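You operate a simulated robot arm through the tools that you are given. There is no shell and no other tool. Be economical: measure what you need, move in short steps, check, and stop when the job is done.

You are at the controls of a simulated robot arm. One attempt, no reset.

JOB
Gauge the rough stone and stand the dop of that size in the press carriage.
Fine: close the gauge slide on the stone, read it, draw the slide back; the size cards name the dops.
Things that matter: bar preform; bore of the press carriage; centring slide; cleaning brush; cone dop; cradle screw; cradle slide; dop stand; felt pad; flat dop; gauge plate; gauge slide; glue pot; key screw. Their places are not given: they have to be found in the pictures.

The check looks at the end state, three seconds after you hand in, the way a careful person would. Anything else that was tipped, shoved, dropped, spilled or broken makes it a failure.

ROBOT AND FRAMES
A 7-joint arm with a two-finger parallel gripper, fixed in place. Base frame: the origin is at the foot of the arm, x ahead of it, y to its left, z up; the work surface is at about z = 0.8. Units: m, rad, N and s.
Its first joint turns from -2.304 to 2.304 rad. Payload 3.91 kg.
The tool frame sits at the grasp point between the pads (the TCP): z along the fingers, y along the line on which they close. The tips reach 0.03 m beyond it. Largest opening 0.11 m; finger width 0.02, thickness 0.01; the body of the gripper, 0.048 by 0.112 m, starts 0.055 m behind the TCP.
Orientation is that of the tool frame in the base frame, as a unit quaternion [w, x, y, z]. With the fingers straight down and closing along the base's y, the tool's x points along the base's -x, its y along +y and its z along -z.

CONTROLS
- The arm moves only by the tool apply_moves. Its argument "plan" is a list of rows, each an object (a shift or turn left out is 0, a gripper value left out holds the last) with "dp": the shift along the base's x, y, z in m, a list of three; "delta_rot": the turn, a rotation vector about the base's x, y, z in rad, a list of three; "jaw": the finger opening in m, from 0 to 0.11. In form: [{"dp": [dx, dy, dz], "delta_rot": [ax, ay, az], "jaw": jaw}, ...]. A call has 1 to 12 rows; each row shifts and turns the commanded pose from where the row before left it. Each row takes 0.2 s and may step no farther than 0.05 m and 0.15 rad from the row before; otherwise, or with a gripper value out of range, the whole call is refused. Where a pose cannot be reached the arm comes as near as it can. A force on the tool above 40 N (or 10 N above the force at the start of the call, whichever is more), or a blocked arm, ends the call early, and 0.2 s more pass. The fingers move at their own pace (about 0.108 m/s each) and stop on an object; they squeeze with about 25 N. The grip force told is the motor's: it shows also when the fingers shut on nothing. Time passes only in rows, and 0.2 s behind the last, so rows that do not move let the fingers close. The reply holds the time, the measured pose of the TCP, the force on the tool along the base axes, the opening and the grip force, in the units named above and with some noise, with the torque about the TCP (base axes, N m) and any sound that the robot's microphone picked up, and new pictures: "show" is both (left out), scene, wrist or none.
- Cameras (640 x 400 px; columns grow to the right, rows downward): "scene" is fixed at [0.4002, 0.6422, 1.363]; the picture's right is [0.91, -0.42, 0.00], its down [-0.20, -0.44, -0.87] and it looks along [0.36, 0.80, -0.48] (base axes); focal length 214 px, centre (320, 200). "wrist" rides on the gripper at [0.072, 0.017, -0.103] in the tool frame; the picture's right is [-0.23, 0.97, 0.00], its down [-0.76, -0.18, -0.62] and it looks along [-0.61, -0.14, 0.78] (tool axes); focal length 222 px, centre (320, 200).
- locate(camera, pixels): for up to 12 pixels [column, row] of the newest picture of that camera ("zoom" is the newest enlarged one), the place [x, y, z] in the base frame of the surface seen there, good to about 0.003 m, but the place of the scene camera against the robot may be out by one fixed shift of up to 0.025 m in any direction. The clock stands still meanwhile.
- enlarge(camera, box): a new picture of the part [left, top, right, bottom] of that camera's present view, enlarged. The clock stands still meanwhile.
- hand_in(): hands the job in; it is judged then, once.

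Keep the steps short. Do not move on a guess: measure, check each grasp and each placing, and mend mistakes. In all there are 80 turns and 200 pictures (those below and enlarged ones count). Leave the gripper open and the arm clear of the work at the hand-in unless told otherwise, and finish with a single line.

The tools are called after "Emit:" as name(argument=value, ...) on one line, values as JSON. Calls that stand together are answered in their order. apply_moves: Moves the arm, as the interface text tells. Its arguments: {"type":"object","properties":{"plan":{"type":"array"},"show":{"type":"string","enum":["both","scene","wrist","none"]}},"required":["plan"]} The other tools are called the same way: locate (camera, pixels) gives the place of the surface under pixels of a picture; enlarge (camera, box) takes an enlarged picture of a part of a camera's view; hand_in () hands the job in.

At the start:

```text
time: 0.0
eef_pos: [0.6789, 0.2641, 1.0595]
orientation: [0.0, 0.0, 1.0, 0.0]
contact_force: [0.4, 0.2, 0.5]
torque: [-0.03, -0.04, 0.0]
gripper_width: 0.11
grasp_force: 0.1
```

scene: 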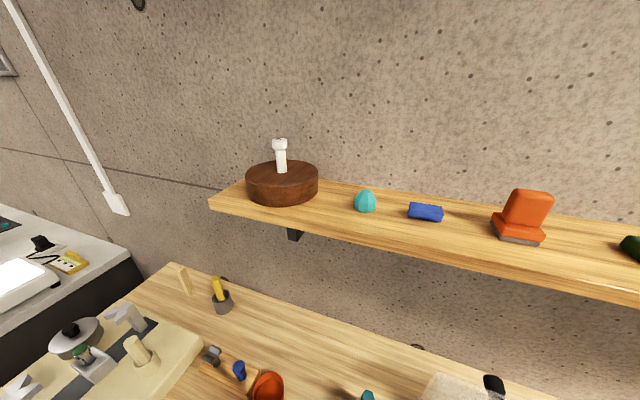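
wrist: 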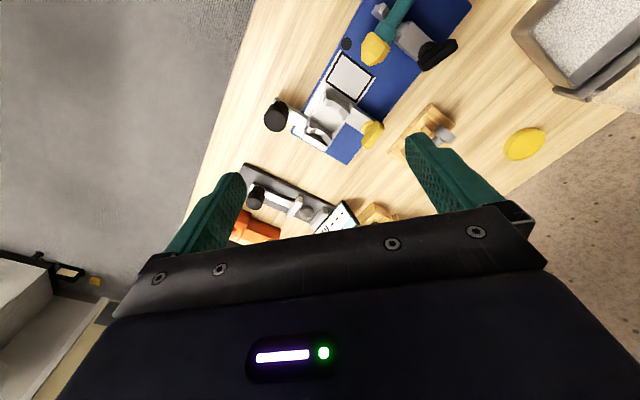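

I see a shelf and a bench in the scene view, and several fixtures in the wrist view. I'll enlarge both to identify things.

Emit:
enlarge(camera="wrist", box=[180, 0, 560, 240])

Emit:
enlarge(camera="scene", box=[0, 240, 260, 400])

Emit:
locate(camera="wrist", pixels=[[350, 75], [312, 130], [372, 135], [425, 120], [525, 143], [275, 115], [285, 195], [335, 220], [580, 40], [400, 20], [255, 230], [375, 212]])

```text
1.67 times, centred on (370, 120) of wrist
```

zoom: 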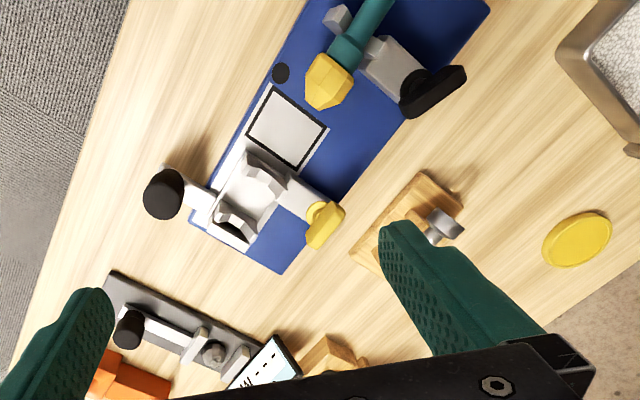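

```text
2.46 times, centred on (130, 320) of scene
```

zoom: 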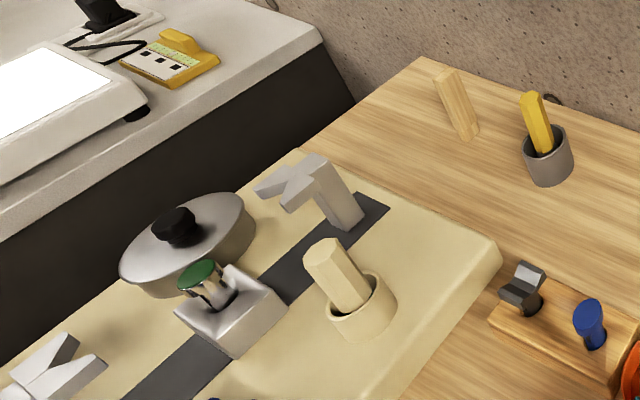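

```text
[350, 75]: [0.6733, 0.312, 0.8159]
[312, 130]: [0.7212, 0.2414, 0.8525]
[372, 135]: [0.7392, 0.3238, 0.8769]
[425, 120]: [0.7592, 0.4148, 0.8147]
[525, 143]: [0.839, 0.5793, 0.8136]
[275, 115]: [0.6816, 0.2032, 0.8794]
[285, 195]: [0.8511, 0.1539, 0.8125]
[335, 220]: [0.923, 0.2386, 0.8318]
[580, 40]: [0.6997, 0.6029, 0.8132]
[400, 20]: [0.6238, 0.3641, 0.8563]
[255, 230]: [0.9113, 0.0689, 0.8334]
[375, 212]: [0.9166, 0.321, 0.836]
```

The wrist view shows a gauge-like fixture (blue plate), a gray fixture with a card, and a wooden stand; the scene view shows another fixture with a carriage. I'll locate some scene items and raise the arm for an overview.

Emit:
locate(camera="scene", pixels=[[80, 358], [95, 365], [140, 350], [125, 318], [15, 390], [75, 335], [220, 295], [210, 355], [239, 370], [267, 385], [366, 397], [490, 385]])

Emit:
apply_moves(plan=[{"dp": [0, 0, 0.05]}, {"dp": [0, 0, 0.05]}, {"dp": [0, 0, 0.05]}])

```text
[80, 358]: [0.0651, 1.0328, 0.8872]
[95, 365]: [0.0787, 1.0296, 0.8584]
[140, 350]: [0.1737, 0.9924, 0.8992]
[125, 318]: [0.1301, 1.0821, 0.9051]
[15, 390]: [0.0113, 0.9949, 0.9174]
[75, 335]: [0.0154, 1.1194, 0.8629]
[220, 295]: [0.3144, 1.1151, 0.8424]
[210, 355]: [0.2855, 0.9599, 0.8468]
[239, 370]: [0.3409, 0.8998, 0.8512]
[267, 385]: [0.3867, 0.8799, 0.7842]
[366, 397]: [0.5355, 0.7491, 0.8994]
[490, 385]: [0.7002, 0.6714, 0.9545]
```

```text
time: 0.8
eef_pos: [0.6767, 0.2653, 1.2131]
orientation: [-0.001, 0.0, 1.0, 0.0]
contact_force: [-0.5, -0.6, -0.5]
torque: [-0.01, 0.02, -0.01]
gripper_width: 0.1102
grasp_force: 0.0
```

scene: 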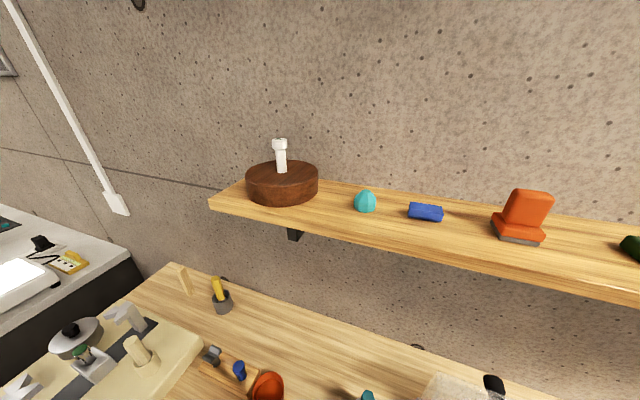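
wrist: 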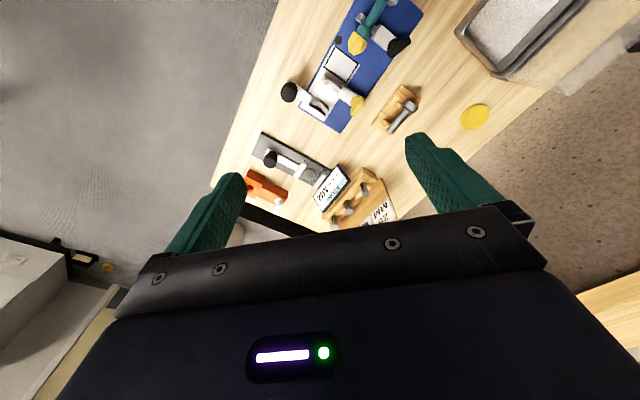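

A card reading something like "mm" appears near the gray fixture. Enlarge it.

Emit:
enlarge(camera="wrist", box=[220, 110, 420, 235])

Emit:
enlarge(camera="wrist", box=[260, 0, 460, 125])

```text
3.20 times, centred on (320, 172) of wrist
```

zoom: 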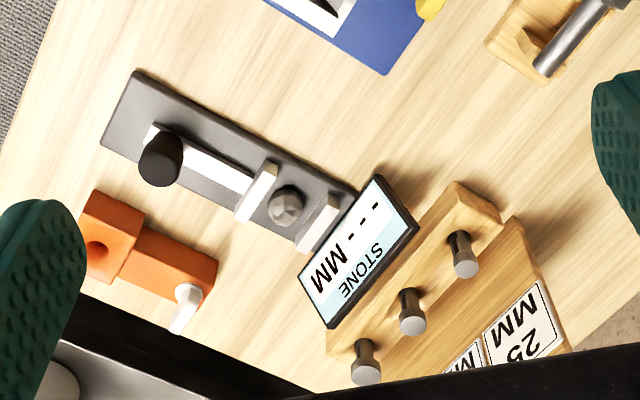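

```text
3.20 times, centred on (360, 62) of wrist
```

zoom: 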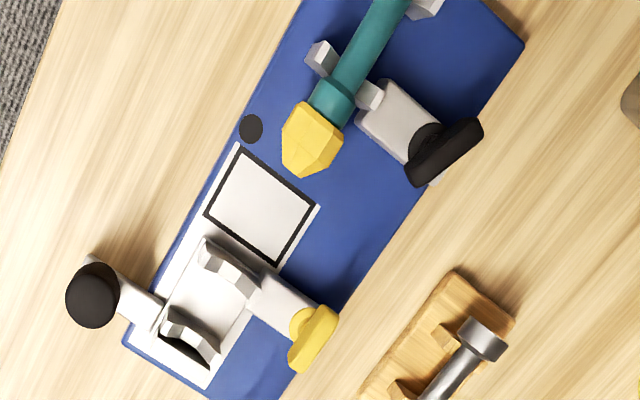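

The gauge plate with stone, gauge slide (black knob), and a STONE readout are visible, plus the dop stand with cards. I'll move forward to see the cards and the rest.

Emit:
apply_moves(plan=[{"dp": [0.05, 0, 0]}, {"dp": [0.05, 0, 0]}, {"dp": [0.05, 0, 0]}], show="wrist")

```text
time: 1.6
eef_pos: [0.825, 0.2634, 1.2128]
orientation: [0.001, -0.001, 1.0, 0.001]
contact_force: [-1.1, 0.3, 0.5]
torque: [-0.03, -0.08, 0.01]
gripper_width: 0.1095
grasp_force: 0.1
```

wrist: 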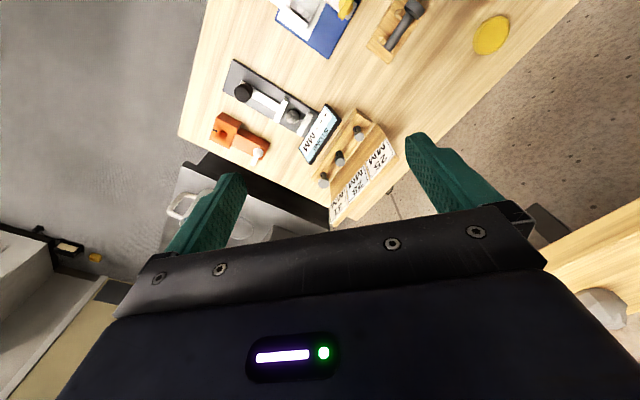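

Emit:
enlarge(camera="wrist", box=[200, 50, 420, 230])

Emit:
locate(camera="zoom", pixels=[[100, 105], [185, 150], [240, 180], [268, 195], [310, 220], [452, 230], [400, 305], [357, 368], [510, 310], [460, 360], [410, 400], [340, 240]])

```text
2.22 times, centred on (310, 140) of wrist
```

zoom: 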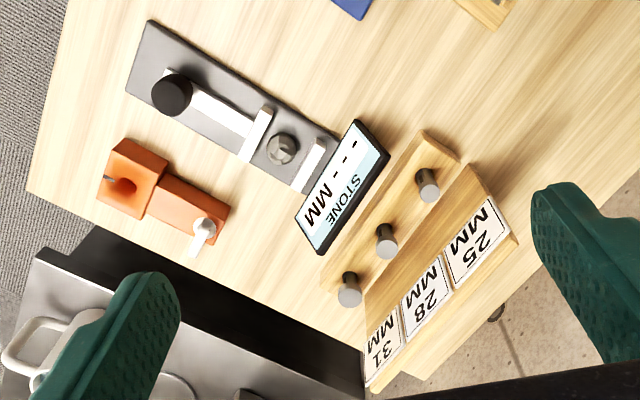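

```text
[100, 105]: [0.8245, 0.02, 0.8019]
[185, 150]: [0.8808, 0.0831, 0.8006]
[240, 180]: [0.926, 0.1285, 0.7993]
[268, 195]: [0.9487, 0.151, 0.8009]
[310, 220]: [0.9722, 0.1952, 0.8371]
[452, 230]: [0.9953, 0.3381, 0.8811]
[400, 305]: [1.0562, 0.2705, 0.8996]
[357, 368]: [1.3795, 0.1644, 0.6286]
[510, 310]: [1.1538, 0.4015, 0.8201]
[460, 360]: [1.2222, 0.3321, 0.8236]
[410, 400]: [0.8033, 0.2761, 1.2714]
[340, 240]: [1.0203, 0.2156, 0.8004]
```

Cards read 25, 28, 31. I'll measure the gauge and dop features.

Emit:
locate(camera="zoom", pixels=[[171, 95], [258, 130], [282, 149], [308, 165], [215, 110], [428, 187], [387, 243], [350, 292], [427, 172], [485, 240], [430, 290], [342, 195]])

Emit:
enlarge(camera="wrist", box=[220, 50, 330, 140])

Emit:
enlarge(camera="wrist", box=[300, 90, 410, 180])

```text
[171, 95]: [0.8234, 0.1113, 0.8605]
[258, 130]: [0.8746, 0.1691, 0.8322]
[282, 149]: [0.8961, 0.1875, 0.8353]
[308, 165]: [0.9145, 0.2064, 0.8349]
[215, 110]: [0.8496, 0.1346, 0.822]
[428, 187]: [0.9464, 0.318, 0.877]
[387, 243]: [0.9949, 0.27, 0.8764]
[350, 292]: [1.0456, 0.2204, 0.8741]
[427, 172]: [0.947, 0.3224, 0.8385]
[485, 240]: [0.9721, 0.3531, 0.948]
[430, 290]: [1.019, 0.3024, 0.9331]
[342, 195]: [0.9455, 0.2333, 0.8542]
```

```text
4.44 times, centred on (275, 95) of wrist
```

zoom: 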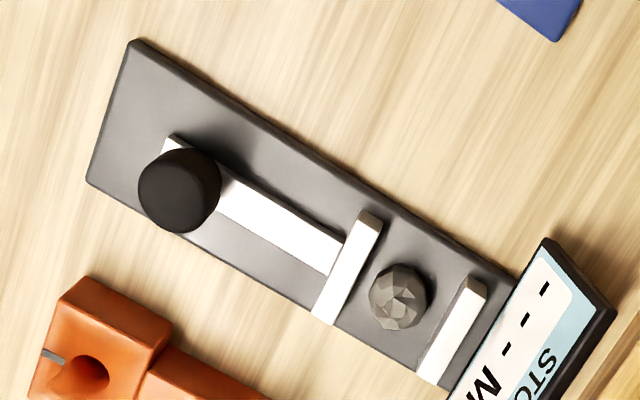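

```text
4.44 times, centred on (355, 135) of wrist
```

zoom: 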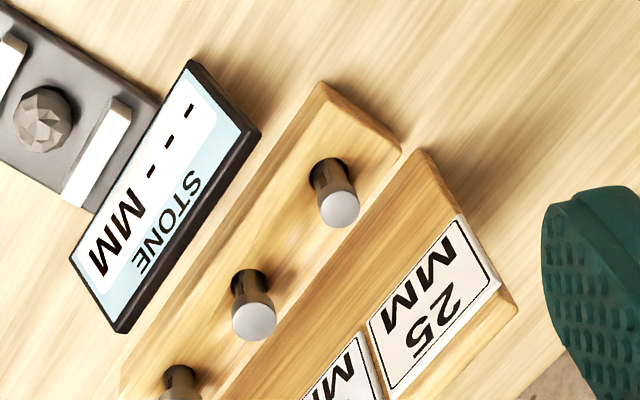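

Next, look for the press carriage. I'll move back to view the blue fixture from above.

Emit:
apply_moves(plan=[{"dp": [-0.05, 0, 0]}, {"dp": [-0.05, 0, 0]}, {"dp": [-0.05, 0, 0]}, {"dp": [-0.05, 0.01, 0]}, {"dp": [-0.05, 0.02, 0]}, {"dp": [-0.05, 0.02, 0]}], show="wrist")

```text
refused: row 4 steps farther than a row can; nothing moved
```

Emit:
apply_moves(plan=[{"dp": [-0.045, 0, 0]}, {"dp": [-0.045, 0, 0]}, {"dp": [-0.045, 0, 0]}, {"dp": [-0.045, 0.01, 0]}, {"dp": [-0.045, 0.02, 0]}, {"dp": [-0.045, 0.02, 0]}], show="wrist")

```text
time: 3.0
eef_pos: [0.5571, 0.3165, 1.21]
orientation: [0.001, 0.0, 1.0, -0.001]
contact_force: [1.0, 0.0, -1.1]
torque: [-0.02, 0.03, -0.01]
gripper_width: 0.1101
grasp_force: 0.1
```

wrist: 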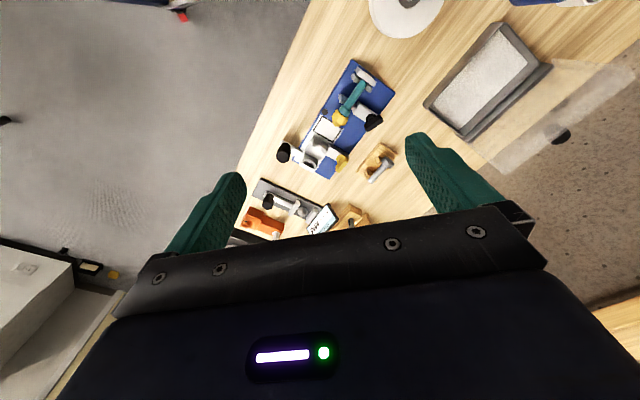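

Emit:
enlarge(camera="wrist", box=[260, 50, 410, 190])

Emit:
apply_moves(plan=[{"dp": [-0.03, 0.035, 0], "delta_rot": [0, 0, 0.1]}, {"dp": [-0.03, 0.035, 0], "delta_rot": [0, 0, 0.1]}, {"dp": [-0.03, 0.035, 0], "delta_rot": [0, 0, 0.1]}, {"dp": [-0.03, 0.035, 0], "delta_rot": [0, 0, 0.1]}, {"dp": [-0.03, 0.035, 0], "delta_rot": [0, 0, 0.1]}, {"dp": [-0.03, 0.035, 0], "delta_rot": [0, 0, 0.1]}, {"dp": [-0.03, 0.02, 0], "delta_rot": [0, 0, 0.1]}, {"dp": [-0.03, 0.02, 0], "delta_rot": [0, 0, 0.1]}], show="both")

```text
2.86 times, centred on (335, 120) of wrist
```

zoom: 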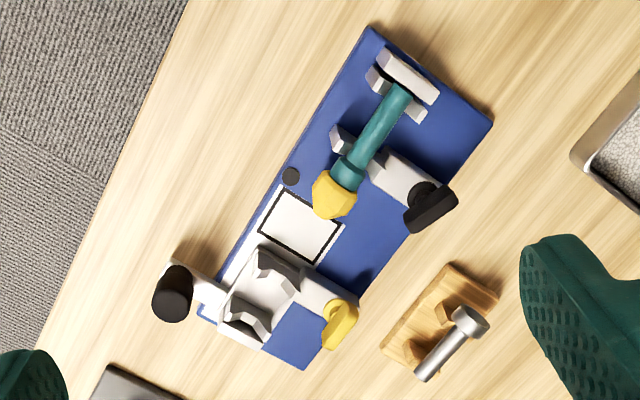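

```text
time: 4.8
eef_pos: [0.3213, 0.5636, 1.2103]
orientation: [0.0, -0.389, 0.921, -0.001]
contact_force: [0.2, -1.2, -0.2]
torque: [0.0, 0.04, 0.0]
gripper_width: 0.11
grasp_force: 0.1
```

scene: 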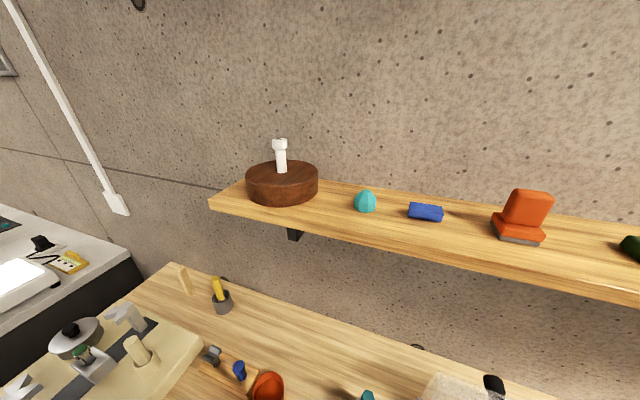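
wrist: 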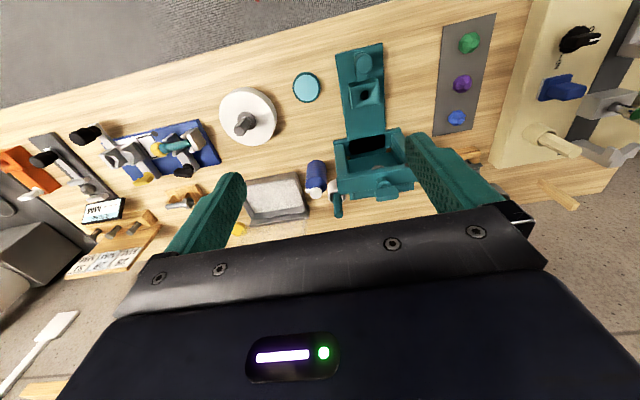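

Now a teal press with a bored block shows near (365,95). Enlarge.

Emit:
enlarge(camera="wrist", box=[280, 30, 500, 210])

Emit:
enlarge(camera="wrist", box=[470, 0, 640, 200])

Emit:
locate(camera="wrist", pixels=[[365, 95], [365, 65], [350, 50], [383, 50], [365, 148], [405, 140], [340, 180], [390, 190], [354, 130], [382, 128]])

```text
2.22 times, centred on (390, 120) of wrist
```

zoom: 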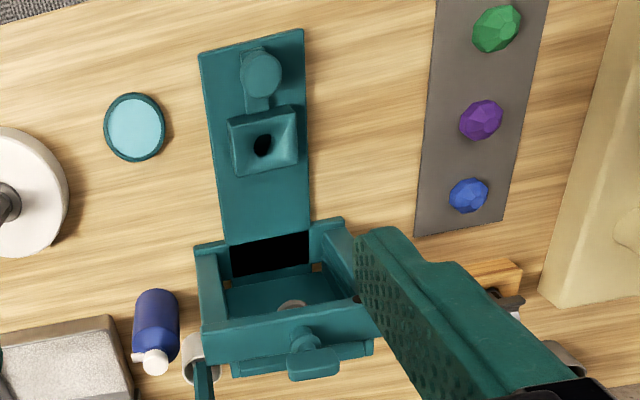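

```text
2.00 times, centred on (555, 100) of wrist
```

zoom: 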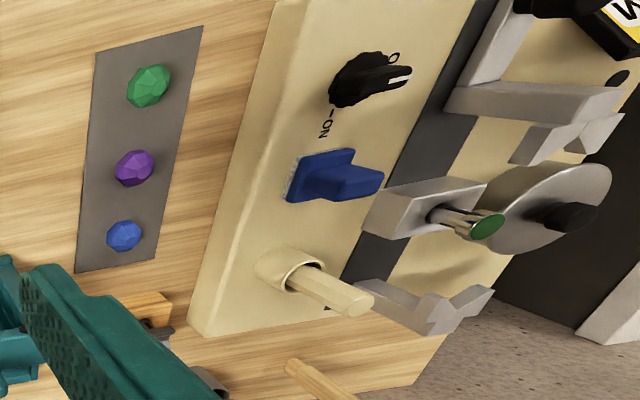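

```text
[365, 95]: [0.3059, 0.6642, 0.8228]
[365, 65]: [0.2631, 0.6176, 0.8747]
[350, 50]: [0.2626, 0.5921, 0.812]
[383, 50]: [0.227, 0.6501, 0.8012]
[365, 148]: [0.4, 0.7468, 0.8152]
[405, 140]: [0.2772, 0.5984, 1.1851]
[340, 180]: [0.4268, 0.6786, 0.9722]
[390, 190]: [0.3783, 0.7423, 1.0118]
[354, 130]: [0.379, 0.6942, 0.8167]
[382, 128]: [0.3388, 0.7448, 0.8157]
```

The teal block with the funnel bore (bore ≈ (0.306,0.664), bottom z≈0.823) is the press carriage. Now I go to the gauge; current yaw already closes the jaws across the slide axis. First hover behind the gauge for a precise look.

Emit:
apply_moves(plan=[{"dp": [0.036, -0.034, 0]}, {"dp": [0.036, -0.034, 0]}, {"dp": [0.036, -0.034, 0]}, {"dp": [0.036, -0.034, 0]}, {"dp": [0.036, -0.034, 0]}, {"dp": [0.036, -0.034, 0]}, {"dp": [0.036, -0.034, 0]}, {"dp": [0.033, -0.037, 0]}, {"dp": [0.033, -0.037, 0]}, {"dp": [0.033, -0.037, 0]}, {"dp": [0.033, -0.037, 0]}, {"dp": [0.033, -0.037, 0]}], show="none")

Emit:
apply_moves(plan=[{"dp": [0.02, -0.03, -0.03]}, {"dp": [0, 0, -0.05]}, {"dp": [0, 0, -0.04]}, {"dp": [0, 0, 0]}], show="wrist")

```text
time: 7.4
eef_pos: [0.7328, 0.1417, 1.2079]
orientation: [0.0, -0.39, 0.921, -0.001]
contact_force: [-0.3, 1.0, 0.4]
torque: [-0.06, -0.04, 0.02]
gripper_width: 0.1099
grasp_force: 0.1
```

```text
time: 8.4
eef_pos: [0.7576, 0.1101, 1.0865]
orientation: [0.0, -0.39, 0.921, 0.0]
contact_force: [-0.9, -0.9, 0.3]
torque: [-0.01, 0.01, 0.02]
gripper_width: 0.1102
grasp_force: 0.1
```

wrist: 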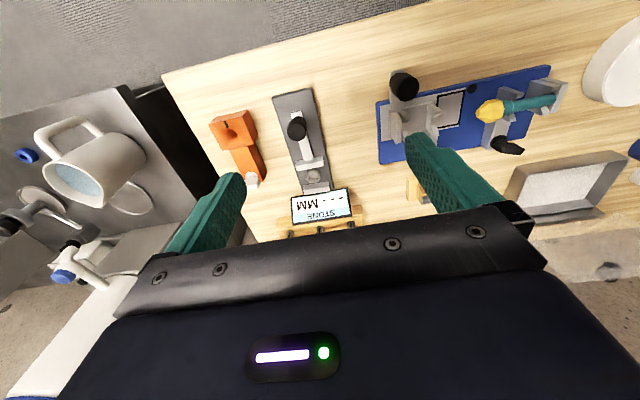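

Emit:
enlarge(camera="wrist", box=[250, 80, 370, 240])

Emit:
locate(camera="wrist", pixels=[[298, 121], [298, 132], [291, 126], [304, 126], [309, 160], [312, 178], [300, 135], [275, 95], [310, 90], [316, 188], [304, 145]])

```text
2.50 times, centred on (310, 160) of wrist
```

zoom: 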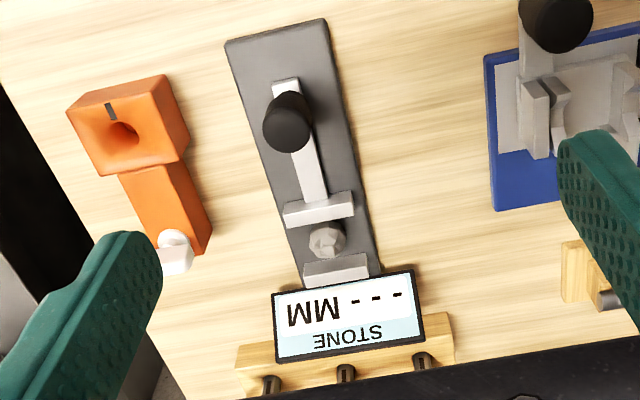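

```text
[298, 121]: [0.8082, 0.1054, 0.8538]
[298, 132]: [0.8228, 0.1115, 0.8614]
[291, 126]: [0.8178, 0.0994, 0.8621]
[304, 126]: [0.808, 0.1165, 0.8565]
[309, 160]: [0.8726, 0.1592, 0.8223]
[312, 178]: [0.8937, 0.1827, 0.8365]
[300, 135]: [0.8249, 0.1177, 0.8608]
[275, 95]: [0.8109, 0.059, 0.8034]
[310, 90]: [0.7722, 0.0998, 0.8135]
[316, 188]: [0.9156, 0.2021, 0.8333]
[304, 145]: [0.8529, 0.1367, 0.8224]
```

Knob centre ≈ (0.820, 0.111), top z≈0.862. I'll narrow the jaws to 0.06 and move over it, staying above.

Emit:
apply_moves(plan=[{"dp": [0.031, 0, 0], "jaw": 0.06}, {"dp": [0.031, 0.001, 0]}, {"dp": [0, 0, -0.05]}, {"dp": [0, 0, -0.05]}, {"dp": [0, 0, -0.03]}, {}], show="wrist")

```text
time: 9.8
eef_pos: [0.8169, 0.1126, 0.9578]
orientation: [0.0, -0.389, 0.921, 0.0]
contact_force: [0.0, 0.7, -0.4]
torque: [-0.02, 0.0, 0.01]
gripper_width: 0.0601
grasp_force: 0.1
```

wrist: 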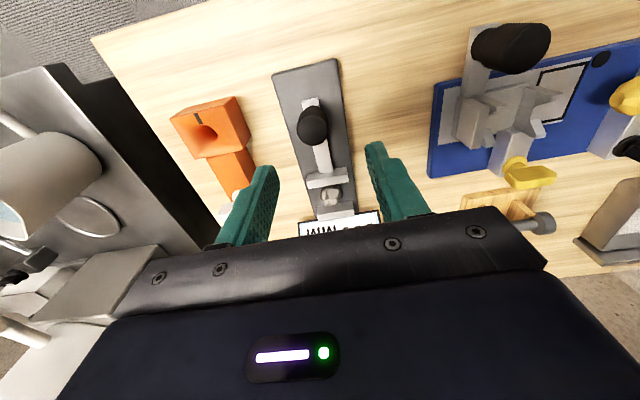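

Emit:
enlarge(camera="wrist", box=[220, 50, 420, 250])

Emit:
locate(camera="wrist", pixels=[[311, 118], [311, 132], [303, 125], [320, 125], [313, 137], [325, 178], [330, 195], [323, 158], [347, 205], [275, 75], [336, 62], [340, 207]])

```text
2.00 times, centred on (320, 150) of wrist
```

zoom: 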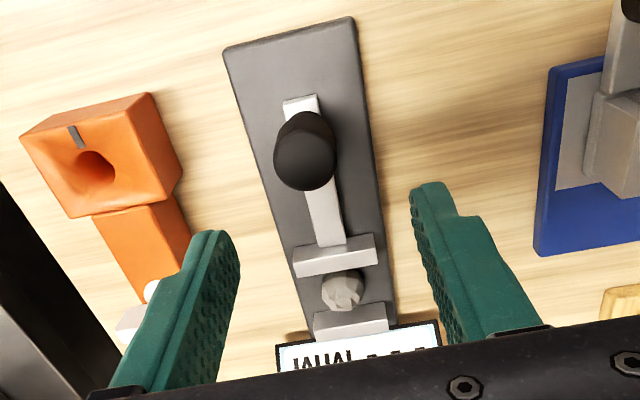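

```text
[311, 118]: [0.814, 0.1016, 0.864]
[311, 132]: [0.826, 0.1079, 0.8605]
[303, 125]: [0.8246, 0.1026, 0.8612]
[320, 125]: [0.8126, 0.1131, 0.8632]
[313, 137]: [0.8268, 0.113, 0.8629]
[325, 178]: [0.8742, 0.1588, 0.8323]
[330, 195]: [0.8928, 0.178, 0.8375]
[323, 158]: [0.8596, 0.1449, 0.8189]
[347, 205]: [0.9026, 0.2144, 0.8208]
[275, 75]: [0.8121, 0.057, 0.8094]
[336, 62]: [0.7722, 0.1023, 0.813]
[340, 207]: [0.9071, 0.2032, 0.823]
```

Knob centre ≈ (0.819, 0.108). Descend around it and close.

Emit:
apply_moves(plan=[{"dp": [0.002, -0.004, -0.03]}, {"dp": [0, 0, -0.03]}, {"dp": [0, 0, -0.032]}, {}], show="wrist")

```text
time: 10.8
eef_pos: [0.8215, 0.1068, 0.8661]
orientation: [0.0, -0.389, 0.921, 0.0]
contact_force: [-0.7, 0.3, 0.0]
torque: [-0.02, 0.01, 0.01]
gripper_width: 0.06
grasp_force: 0.0
```

wrist: 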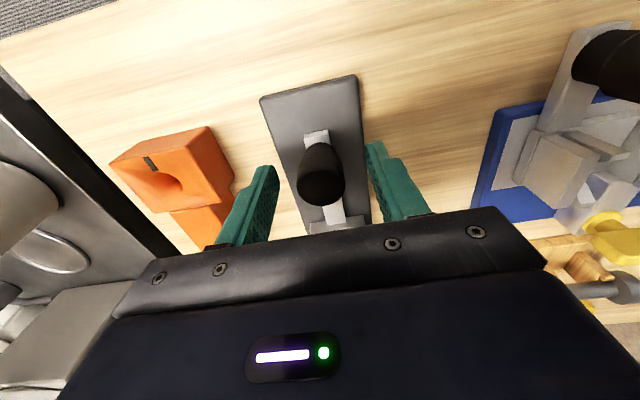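

Emit:
locate(camera="wrist", pixels=[[320, 165], [320, 178], [303, 185], [340, 180], [322, 195]])

Emit:
enlarge(camera="wrist", box=[240, 100, 400, 240])

```text
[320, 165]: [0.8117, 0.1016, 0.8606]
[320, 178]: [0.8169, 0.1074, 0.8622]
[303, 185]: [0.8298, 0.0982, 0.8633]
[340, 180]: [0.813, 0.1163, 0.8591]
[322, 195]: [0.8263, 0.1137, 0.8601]
```

```text
2.86 times, centred on (320, 170) of wrist
```

zoom: 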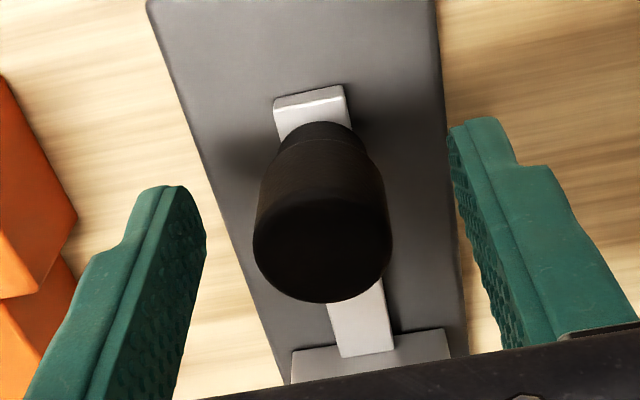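

The knob's top face is centred at pixel (321,188), right at the TCP. Close the jaws.

Emit:
apply_moves(plan=[{"jaw": 0.02}, {}, {}], show="none")

```text
time: 11.6
eef_pos: [0.822, 0.1076, 0.8663]
orientation: [0.0, -0.389, 0.921, -0.001]
contact_force: [4.6, -2.4, -0.9]
torque: [0.07, -0.07, -0.33]
gripper_width: 0.0284
grasp_force: 44.8
```

Held (0.028 m). Push along the slide axis in 4 mm steps.

Emit:
apply_moves(plan=[{"dp": [0.0029, 0.0028, 0]}, {"dp": [0.0029, 0.0028, 0]}, {"dp": [0.0029, 0.0028, 0]}, {}], show="wrist")

```text
time: 12.6
eef_pos: [0.8308, 0.1163, 0.8663]
orientation: [-0.001, -0.388, 0.922, 0.0]
contact_force: [11.4, -13.2, -15.8]
torque: [0.2, -0.84, -0.43]
gripper_width: 0.0284
grasp_force: 45.0
```

wrist: 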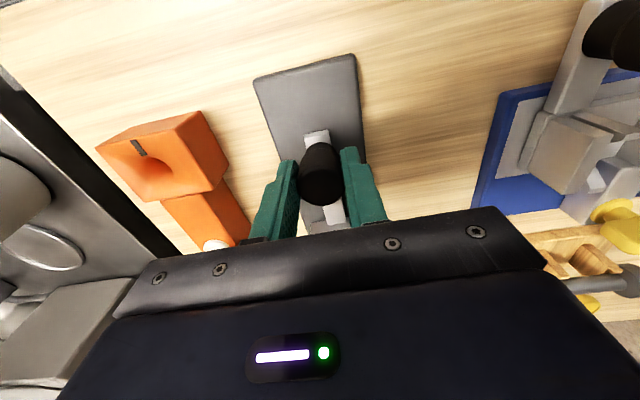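

Slide moves; lateral force built up (axis slightly off). Correct sideways a bit and watch the force.

Emit:
apply_moves(plan=[{"dp": [0.0007, -0.0007, 0]}, {}], show="none")

```text
time: 13.2
eef_pos: [0.8302, 0.1154, 0.867]
orientation: [-0.001, -0.389, 0.921, 0.001]
contact_force: [9.4, -11.0, -30.2]
torque: [-0.29, -0.43, -0.53]
gripper_width: 0.0284
grasp_force: 44.7
```

Emit:
apply_moves(plan=[{"dp": [0.0007, -0.0007, -0.001]}, {}], show="none")

```text
time: 13.8
eef_pos: [0.8295, 0.1152, 0.8665]
orientation: [-0.001, -0.389, 0.921, 0.001]
contact_force: [1.7, -4.7, -31.0]
torque: [-0.65, 0.28, -0.34]
gripper_width: 0.0285
grasp_force: 45.2
```

Release and re-grip to relieve the built-up stress.

Emit:
apply_moves(plan=[{"jaw": 0.05}, {}, {}], show="wrist")

Emit:
enlarge(camera="wrist", box=[240, 100, 400, 240])

```text
time: 14.6
eef_pos: [0.8298, 0.1158, 0.8668]
orientation: [0.0, -0.389, 0.921, -0.001]
contact_force: [0.3, 0.0, 0.3]
torque: [0.0, 0.0, 0.02]
gripper_width: 0.0501
grasp_force: 0.2
```

wrist: 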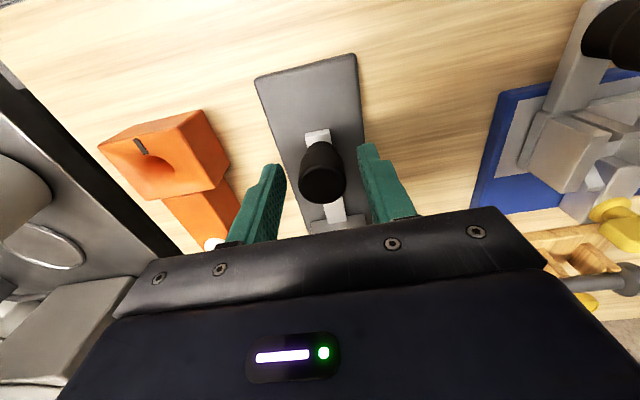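

```text
2.86 times, centred on (320, 170) of wrist
```

zoom: 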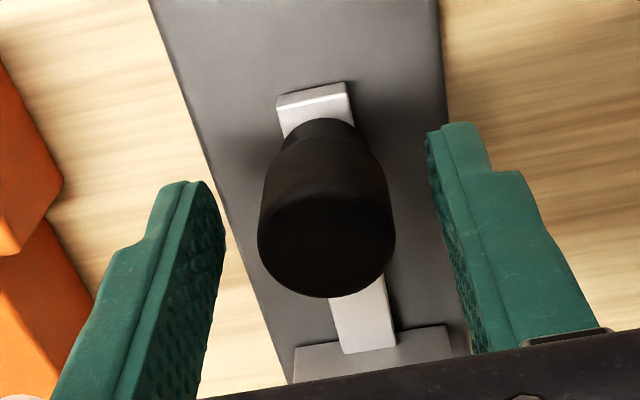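

Slide stays put with the knob centred. Re-grip and continue with a direction at yaw ≈0.74.

Emit:
apply_moves(plan=[{"jaw": 0.02}, {}, {}, {"dp": [0.0022, 0.002, 0]}, {"dp": [0.0022, 0.002, 0]}, {}], show="none")

```text
time: 16.0
eef_pos: [0.8328, 0.1196, 0.8673]
orientation: [0.0, -0.389, 0.921, 0.0]
contact_force: [-4.7, 3.4, -4.4]
torque: [0.63, -0.66, -0.38]
gripper_width: 0.0285
grasp_force: 45.4
```

Emit:
apply_moves(plan=[{"dp": [0.0021, 0.0021, 0]}, {"dp": [0.0021, 0.0021, 0]}, {}], show="wrist")

Emit:
enlarge(camera="wrist", box=[240, 100, 400, 240])

```text
time: 16.8
eef_pos: [0.8368, 0.1226, 0.8668]
orientation: [-0.001, -0.389, 0.921, 0.0]
contact_force: [-35.2, -12.2, -1.7]
torque: [-0.32, 0.67, -0.31]
gripper_width: 0.0285
grasp_force: 45.0
```

wrist: 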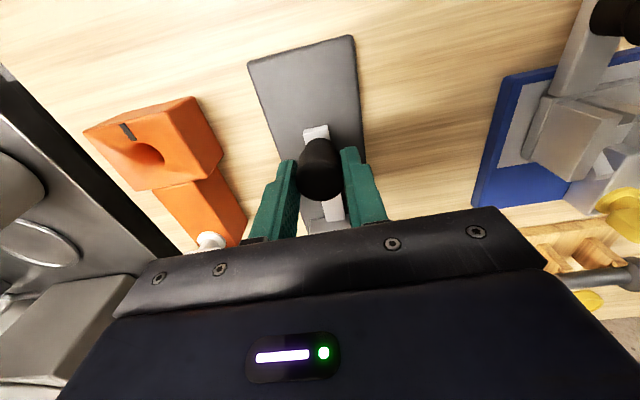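

```text
2.86 times, centred on (320, 170) of wrist
```

zoom: 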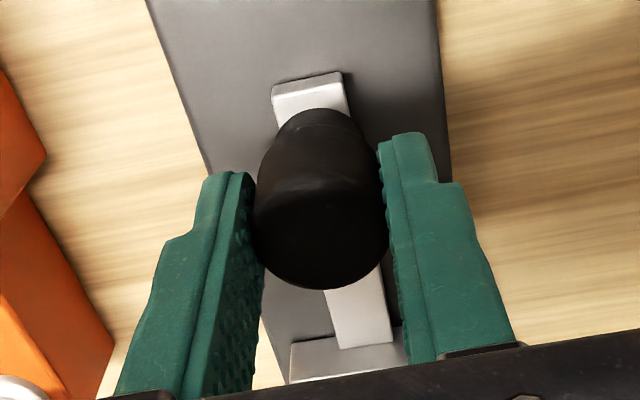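

Resistance of ~35 N along the axis: the slide is closed on the stone. Release and rise to read the display.

Emit:
apply_moves(plan=[{"jaw": 0.06}, {}, {"dp": [-0.002, -0.001, 0.03]}, {"dp": [-0.02, -0.02, 0.04]}, {"dp": [-0.02, -0.02, 0.04]}, {"dp": [-0.02, -0.02, 0.04]}, {}], show="wrist")

Emit:
enlarge(camera="wrist", box=[240, 90, 400, 230])

```text
time: 18.4
eef_pos: [0.7812, 0.0674, 1.0153]
orientation: [0.0, -0.389, 0.921, 0.0]
contact_force: [0.5, -1.0, -0.5]
torque: [0.01, 0.03, 0.03]
gripper_width: 0.0597
grasp_force: 0.2
```

wrist: 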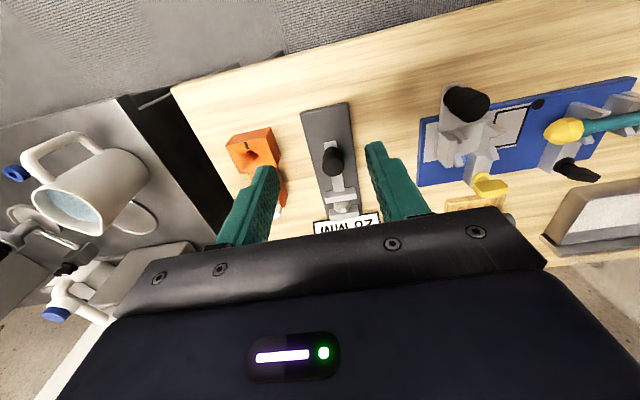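

```text
2.86 times, centred on (320, 160) of wrist
```

zoom: 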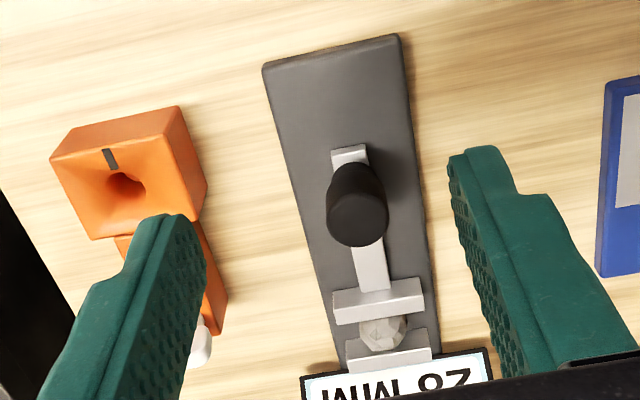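

Emit:
apply_moves(plan=[{"dp": [-0.02, -0.02, 0.04]}, {"dp": [-0.01, -0.01, 0.04]}], show="wrist")

Emit:
enlarge(camera="wrist", box=[280, 140, 380, 230])

```text
time: 19.0
eef_pos: [0.7459, 0.0335, 1.0945]
orientation: [-0.001, -0.389, 0.921, 0.002]
contact_force: [-0.3, 0.5, -0.4]
torque: [-0.01, 0.05, -0.01]
gripper_width: 0.0598
grasp_force: 0.1
```

wrist: 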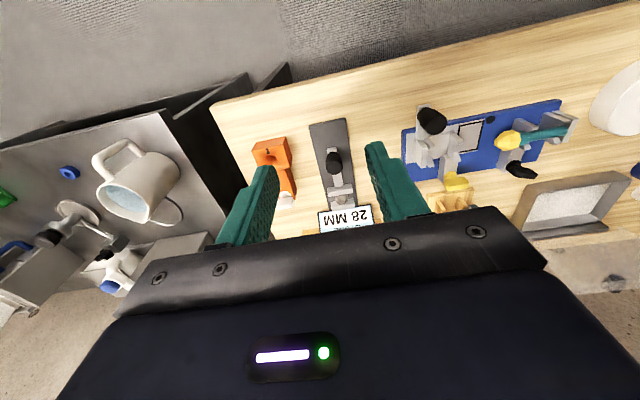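

```text
4.44 times, centred on (330, 185) of wrist
```

zoom: 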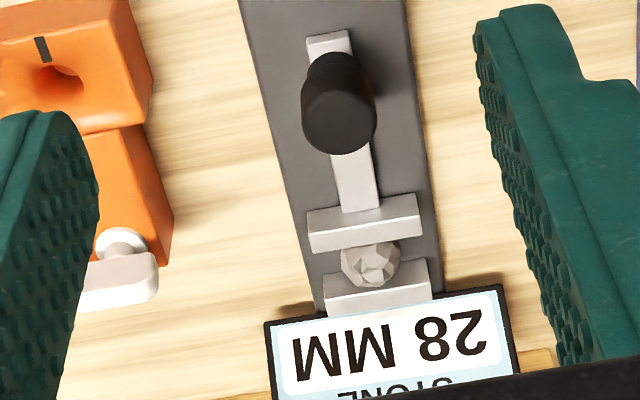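

Display reads 28 MM, so the middle dop (card 28). Now draw the slide back: return above the knob.

Emit:
apply_moves(plan=[{"dp": [0.03, 0.03, -0.02]}, {"dp": [0.03, 0.03, -0.02]}, {"dp": [0.03, 0.0285, -0.02]}, {"dp": [0, 0, -0.05]}, {"dp": [0, 0, -0.04]}, {"dp": [0, 0, -0.04]}, {"dp": [0, 0, -0.035]}, {}], show="wrist")

Emit:
enlarge(camera="wrist", box=[240, 100, 400, 240])

```text
time: 20.8
eef_pos: [0.8365, 0.1222, 0.8726]
orientation: [0.0, -0.389, 0.921, 0.0]
contact_force: [0.0, -0.9, 0.3]
torque: [0.01, 0.0, -0.01]
gripper_width: 0.0597
grasp_force: 0.1
```

wrist: 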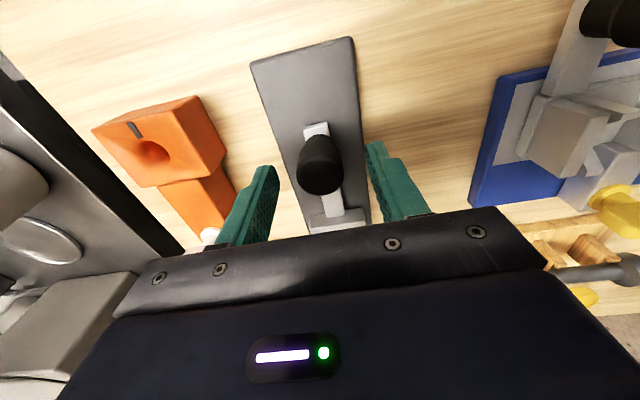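

```text
2.86 times, centred on (320, 170) of wrist
```

zoom: 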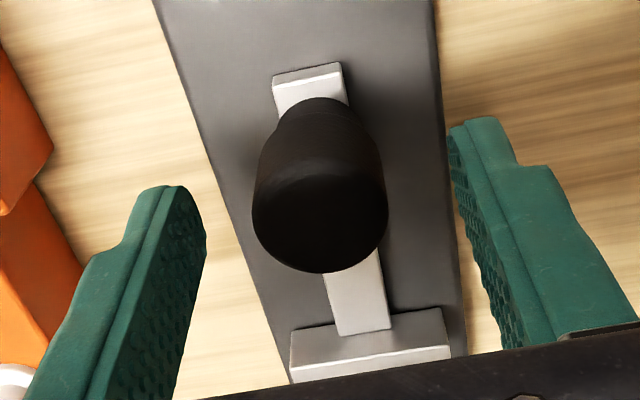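

Lower 6 mm, shift back 2 mm, grip, and pull back.

Emit:
apply_moves(plan=[{"dp": [-0.002, -0.002, -0.006]}, {"jaw": 0.02}, {}, {}, {"dp": [-0.0029, -0.0027, 0]}, {"dp": [-0.0029, -0.0027, 0]}, {"dp": [-0.0029, -0.0027, 0]}, {"dp": [-0.0029, -0.0027, 0]}, {}], show="none")

```text
time: 22.8
eef_pos: [0.8225, 0.1085, 0.8669]
orientation: [0.001, -0.389, 0.921, -0.001]
contact_force: [0.9, 1.0, 25.4]
torque: [0.05, 0.19, -0.13]
gripper_width: 0.0284
grasp_force: 44.8
```

Emit:
apply_moves(plan=[{"dp": [-0.0012, -0.0012, 0]}, {"jaw": 0.06}, {}, {"dp": [0, 0, 0.03]}, {"dp": [-0.02, -0.02, 0.04]}, {"dp": [-0.02, -0.02, 0.04]}, {"dp": [-0.02, -0.02, 0.04]}, {"dp": [0, 0, 0.05]}, {"dp": [0, 0, 0.03]}, {}], show="wrist")

Emit:
enlarge(camera="wrist", box=[280, 110, 400, 230])

```text
time: 25.0
eef_pos: [0.7581, 0.0458, 1.0982]
orientation: [0.0, -0.39, 0.921, 0.0]
contact_force: [0.0, -0.1, -0.2]
torque: [-0.01, 0.02, -0.03]
gripper_width: 0.0601
grasp_force: 0.0
```

wrist: 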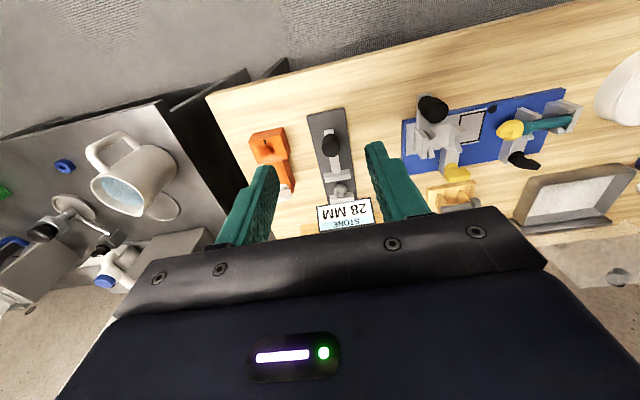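

```text
3.33 times, centred on (340, 170) of wrist
```

zoom: 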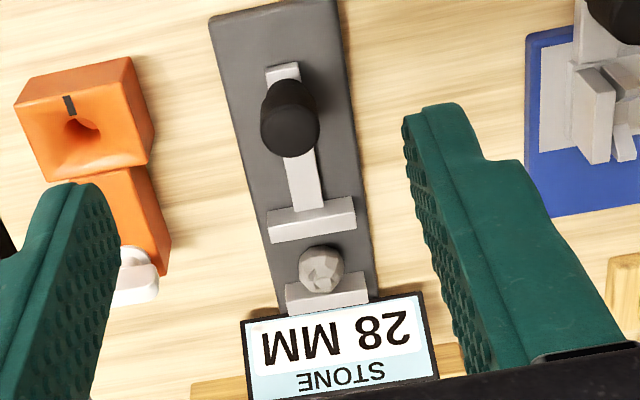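

The slide is drawn back and the display holds 28 MM. Next: the middle dop. It's far (radius ≈1.03 m), so I'll tilt the tool outward ~0.3 rad about the row axis and inspect the stand.

Emit:
apply_moves(plan=[{"dp": [0.02, 0.025, 0.02], "delta_rot": [0.0707, -0.0707, 0]}, {"dp": [0.02, 0.025, 0.0], "delta_rot": [0.0707, -0.0707, 0]}, {"dp": [0.02, 0.025, 0.0], "delta_rot": [0.0707, -0.0707, 0]}, {"dp": [0.02, 0.025, 0.0]}, {}], show="wrist")

Emit:
enlarge(camera="wrist", box=[240, 90, 420, 230])

```text
time: 26.2
eef_pos: [0.8396, 0.149, 1.1163]
orientation: [0.139, -0.384, 0.911, 0.056]
contact_force: [0.0, -0.3, 0.9]
torque: [0.01, 0.02, 0.01]
gripper_width: 0.0601
grasp_force: 0.1
```

wrist: 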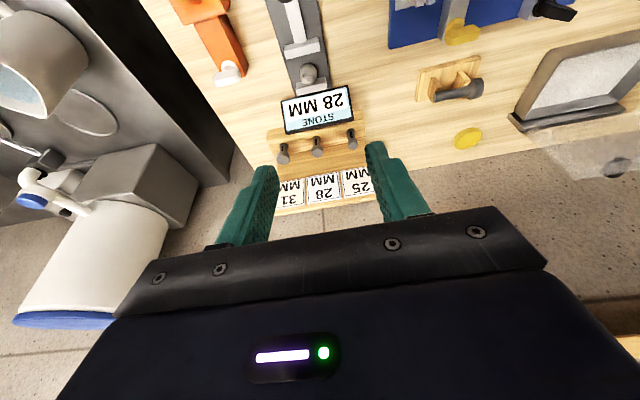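

```text
2.86 times, centred on (330, 160) of wrist
```

zoom: 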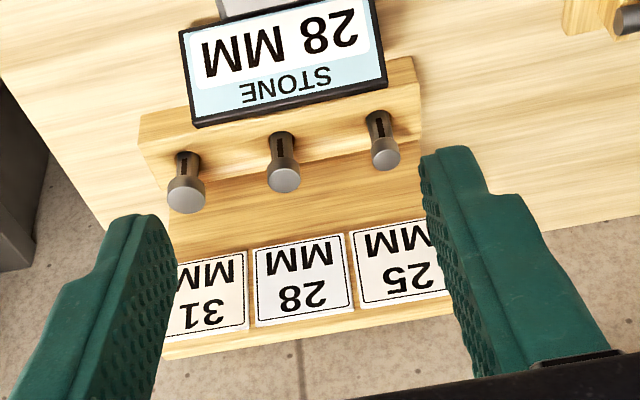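

Middle dop stands in front of card 28. Measure it.

Emit:
locate(camera="zoom", pixels=[[284, 182], [284, 190], [271, 180], [298, 180], [283, 142], [385, 156], [186, 196], [250, 205], [310, 150], [240, 160], [300, 270], [340, 210]])

Emit:
enlarge(camera="wrist", box=[285, 120, 345, 170])

```text
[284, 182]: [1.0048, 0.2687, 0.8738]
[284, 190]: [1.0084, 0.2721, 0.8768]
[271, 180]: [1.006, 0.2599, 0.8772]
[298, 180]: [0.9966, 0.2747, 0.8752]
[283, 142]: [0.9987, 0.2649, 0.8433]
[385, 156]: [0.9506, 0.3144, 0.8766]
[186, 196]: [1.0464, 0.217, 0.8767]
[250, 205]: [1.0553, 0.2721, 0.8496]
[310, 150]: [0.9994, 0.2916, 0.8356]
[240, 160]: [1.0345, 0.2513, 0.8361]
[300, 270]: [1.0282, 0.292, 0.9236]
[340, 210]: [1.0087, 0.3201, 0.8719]
```

```text
8.00 times, centred on (315, 145) of wrist
```

zoom: 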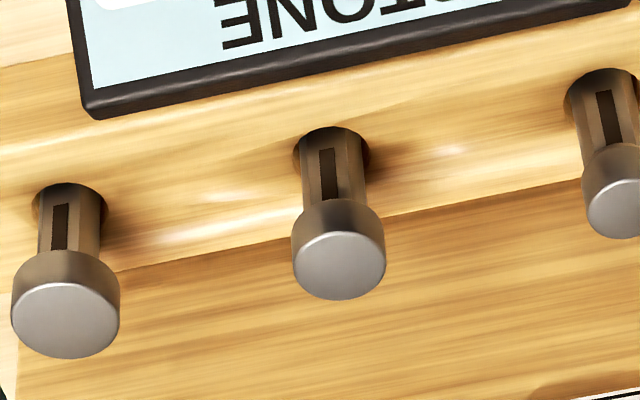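

Head centre ≈ (1.000, 0.267), head z 0.865–0.877, stand top 0.836. Hover above it.

Emit:
apply_moves(plan=[{"dp": [0.032, 0.023, -0.01]}, {"dp": [0.032, 0.023, -0.03]}, {"dp": [0.032, 0.024, -0.03]}, {"dp": [0.032, 0.024, -0.03]}, {"dp": [0.03, 0.022, -0.03]}, {}], show="wrist")

Emit:
enlarge(camera="wrist", box=[240, 100, 400, 240])

```text
time: 27.6
eef_pos: [0.9997, 0.2633, 0.9824]
orientation: [0.139, -0.385, 0.911, 0.056]
contact_force: [-0.1, 0.0, 1.3]
torque: [0.02, -0.01, 0.03]
gripper_width: 0.0599
grasp_force: 0.1
```

wrist: 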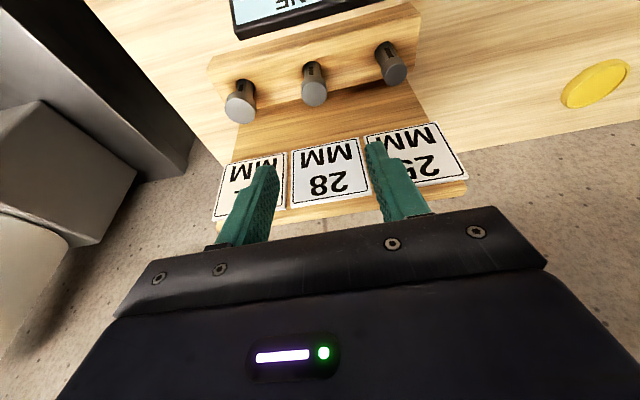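

```text
2.86 times, centred on (320, 170) of wrist
```

zoom: 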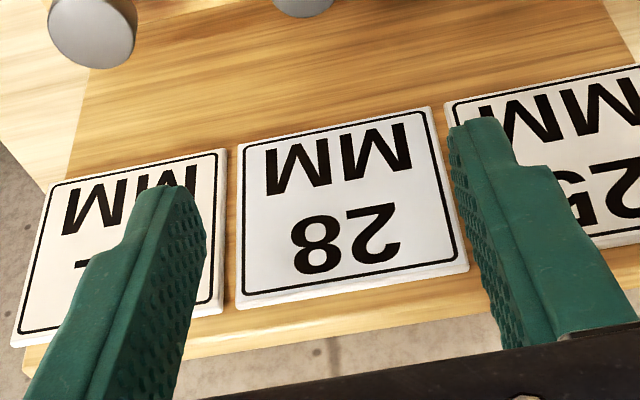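

Emit:
locate(camera="wrist", pixels=[[314, 92], [306, 92], [322, 92], [314, 85], [314, 102], [396, 70], [240, 107], [312, 73], [330, 160]])

Emit:
enlarge(camera="wrist", box=[285, 50, 345, 115])

```text
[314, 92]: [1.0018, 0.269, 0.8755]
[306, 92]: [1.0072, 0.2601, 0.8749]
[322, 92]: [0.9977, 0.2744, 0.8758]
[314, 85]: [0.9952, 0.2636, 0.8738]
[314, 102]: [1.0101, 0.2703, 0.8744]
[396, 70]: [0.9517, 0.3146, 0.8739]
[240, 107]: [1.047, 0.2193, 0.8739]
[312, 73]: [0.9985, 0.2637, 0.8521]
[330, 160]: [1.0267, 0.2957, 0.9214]
```

```text
6.15 times, centred on (315, 82) of wrist
```

zoom: 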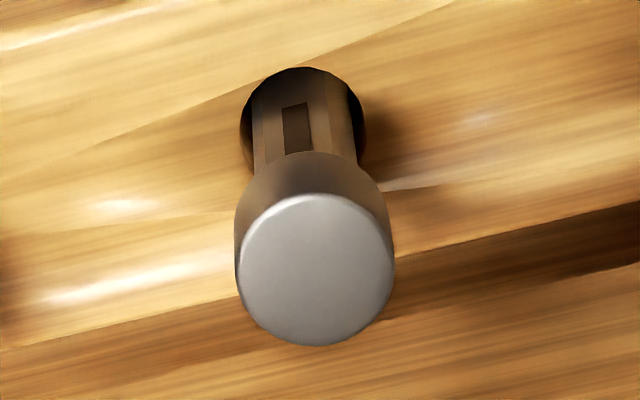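

Head top centre ≈ (1.002, 0.268). Descend to grip height.

Emit:
apply_moves(plan=[{"dp": [0.002, 0.0035, -0.03]}, {"dp": [0, 0, -0.03]}, {"dp": [0, 0, -0.025]}, {}], show="wrist")

Emit:
enlarge(camera="wrist", box=[240, 100, 400, 240])

```text
time: 28.6
eef_pos: [1.0005, 0.267, 0.901]
orientation: [0.139, -0.385, 0.911, 0.056]
contact_force: [0.1, 0.0, -0.1]
torque: [-0.02, 0.01, -0.02]
gripper_width: 0.0601
grasp_force: 0.1
```

wrist: 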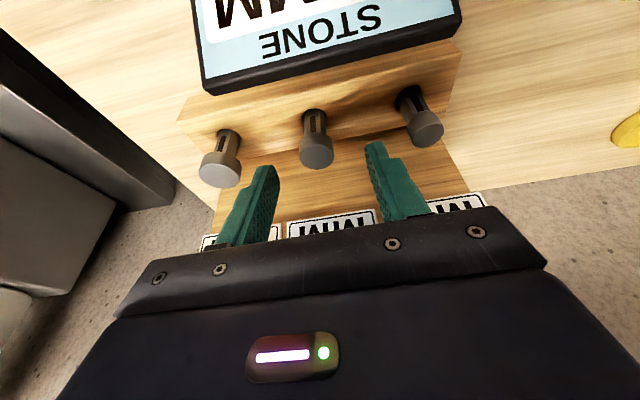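

```text
2.86 times, centred on (320, 170) of wrist
```

zoom: 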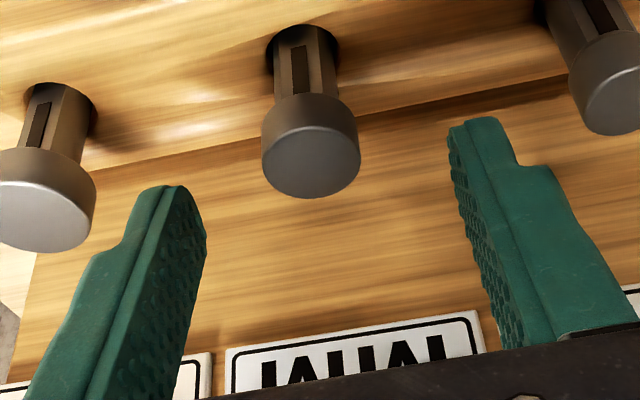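

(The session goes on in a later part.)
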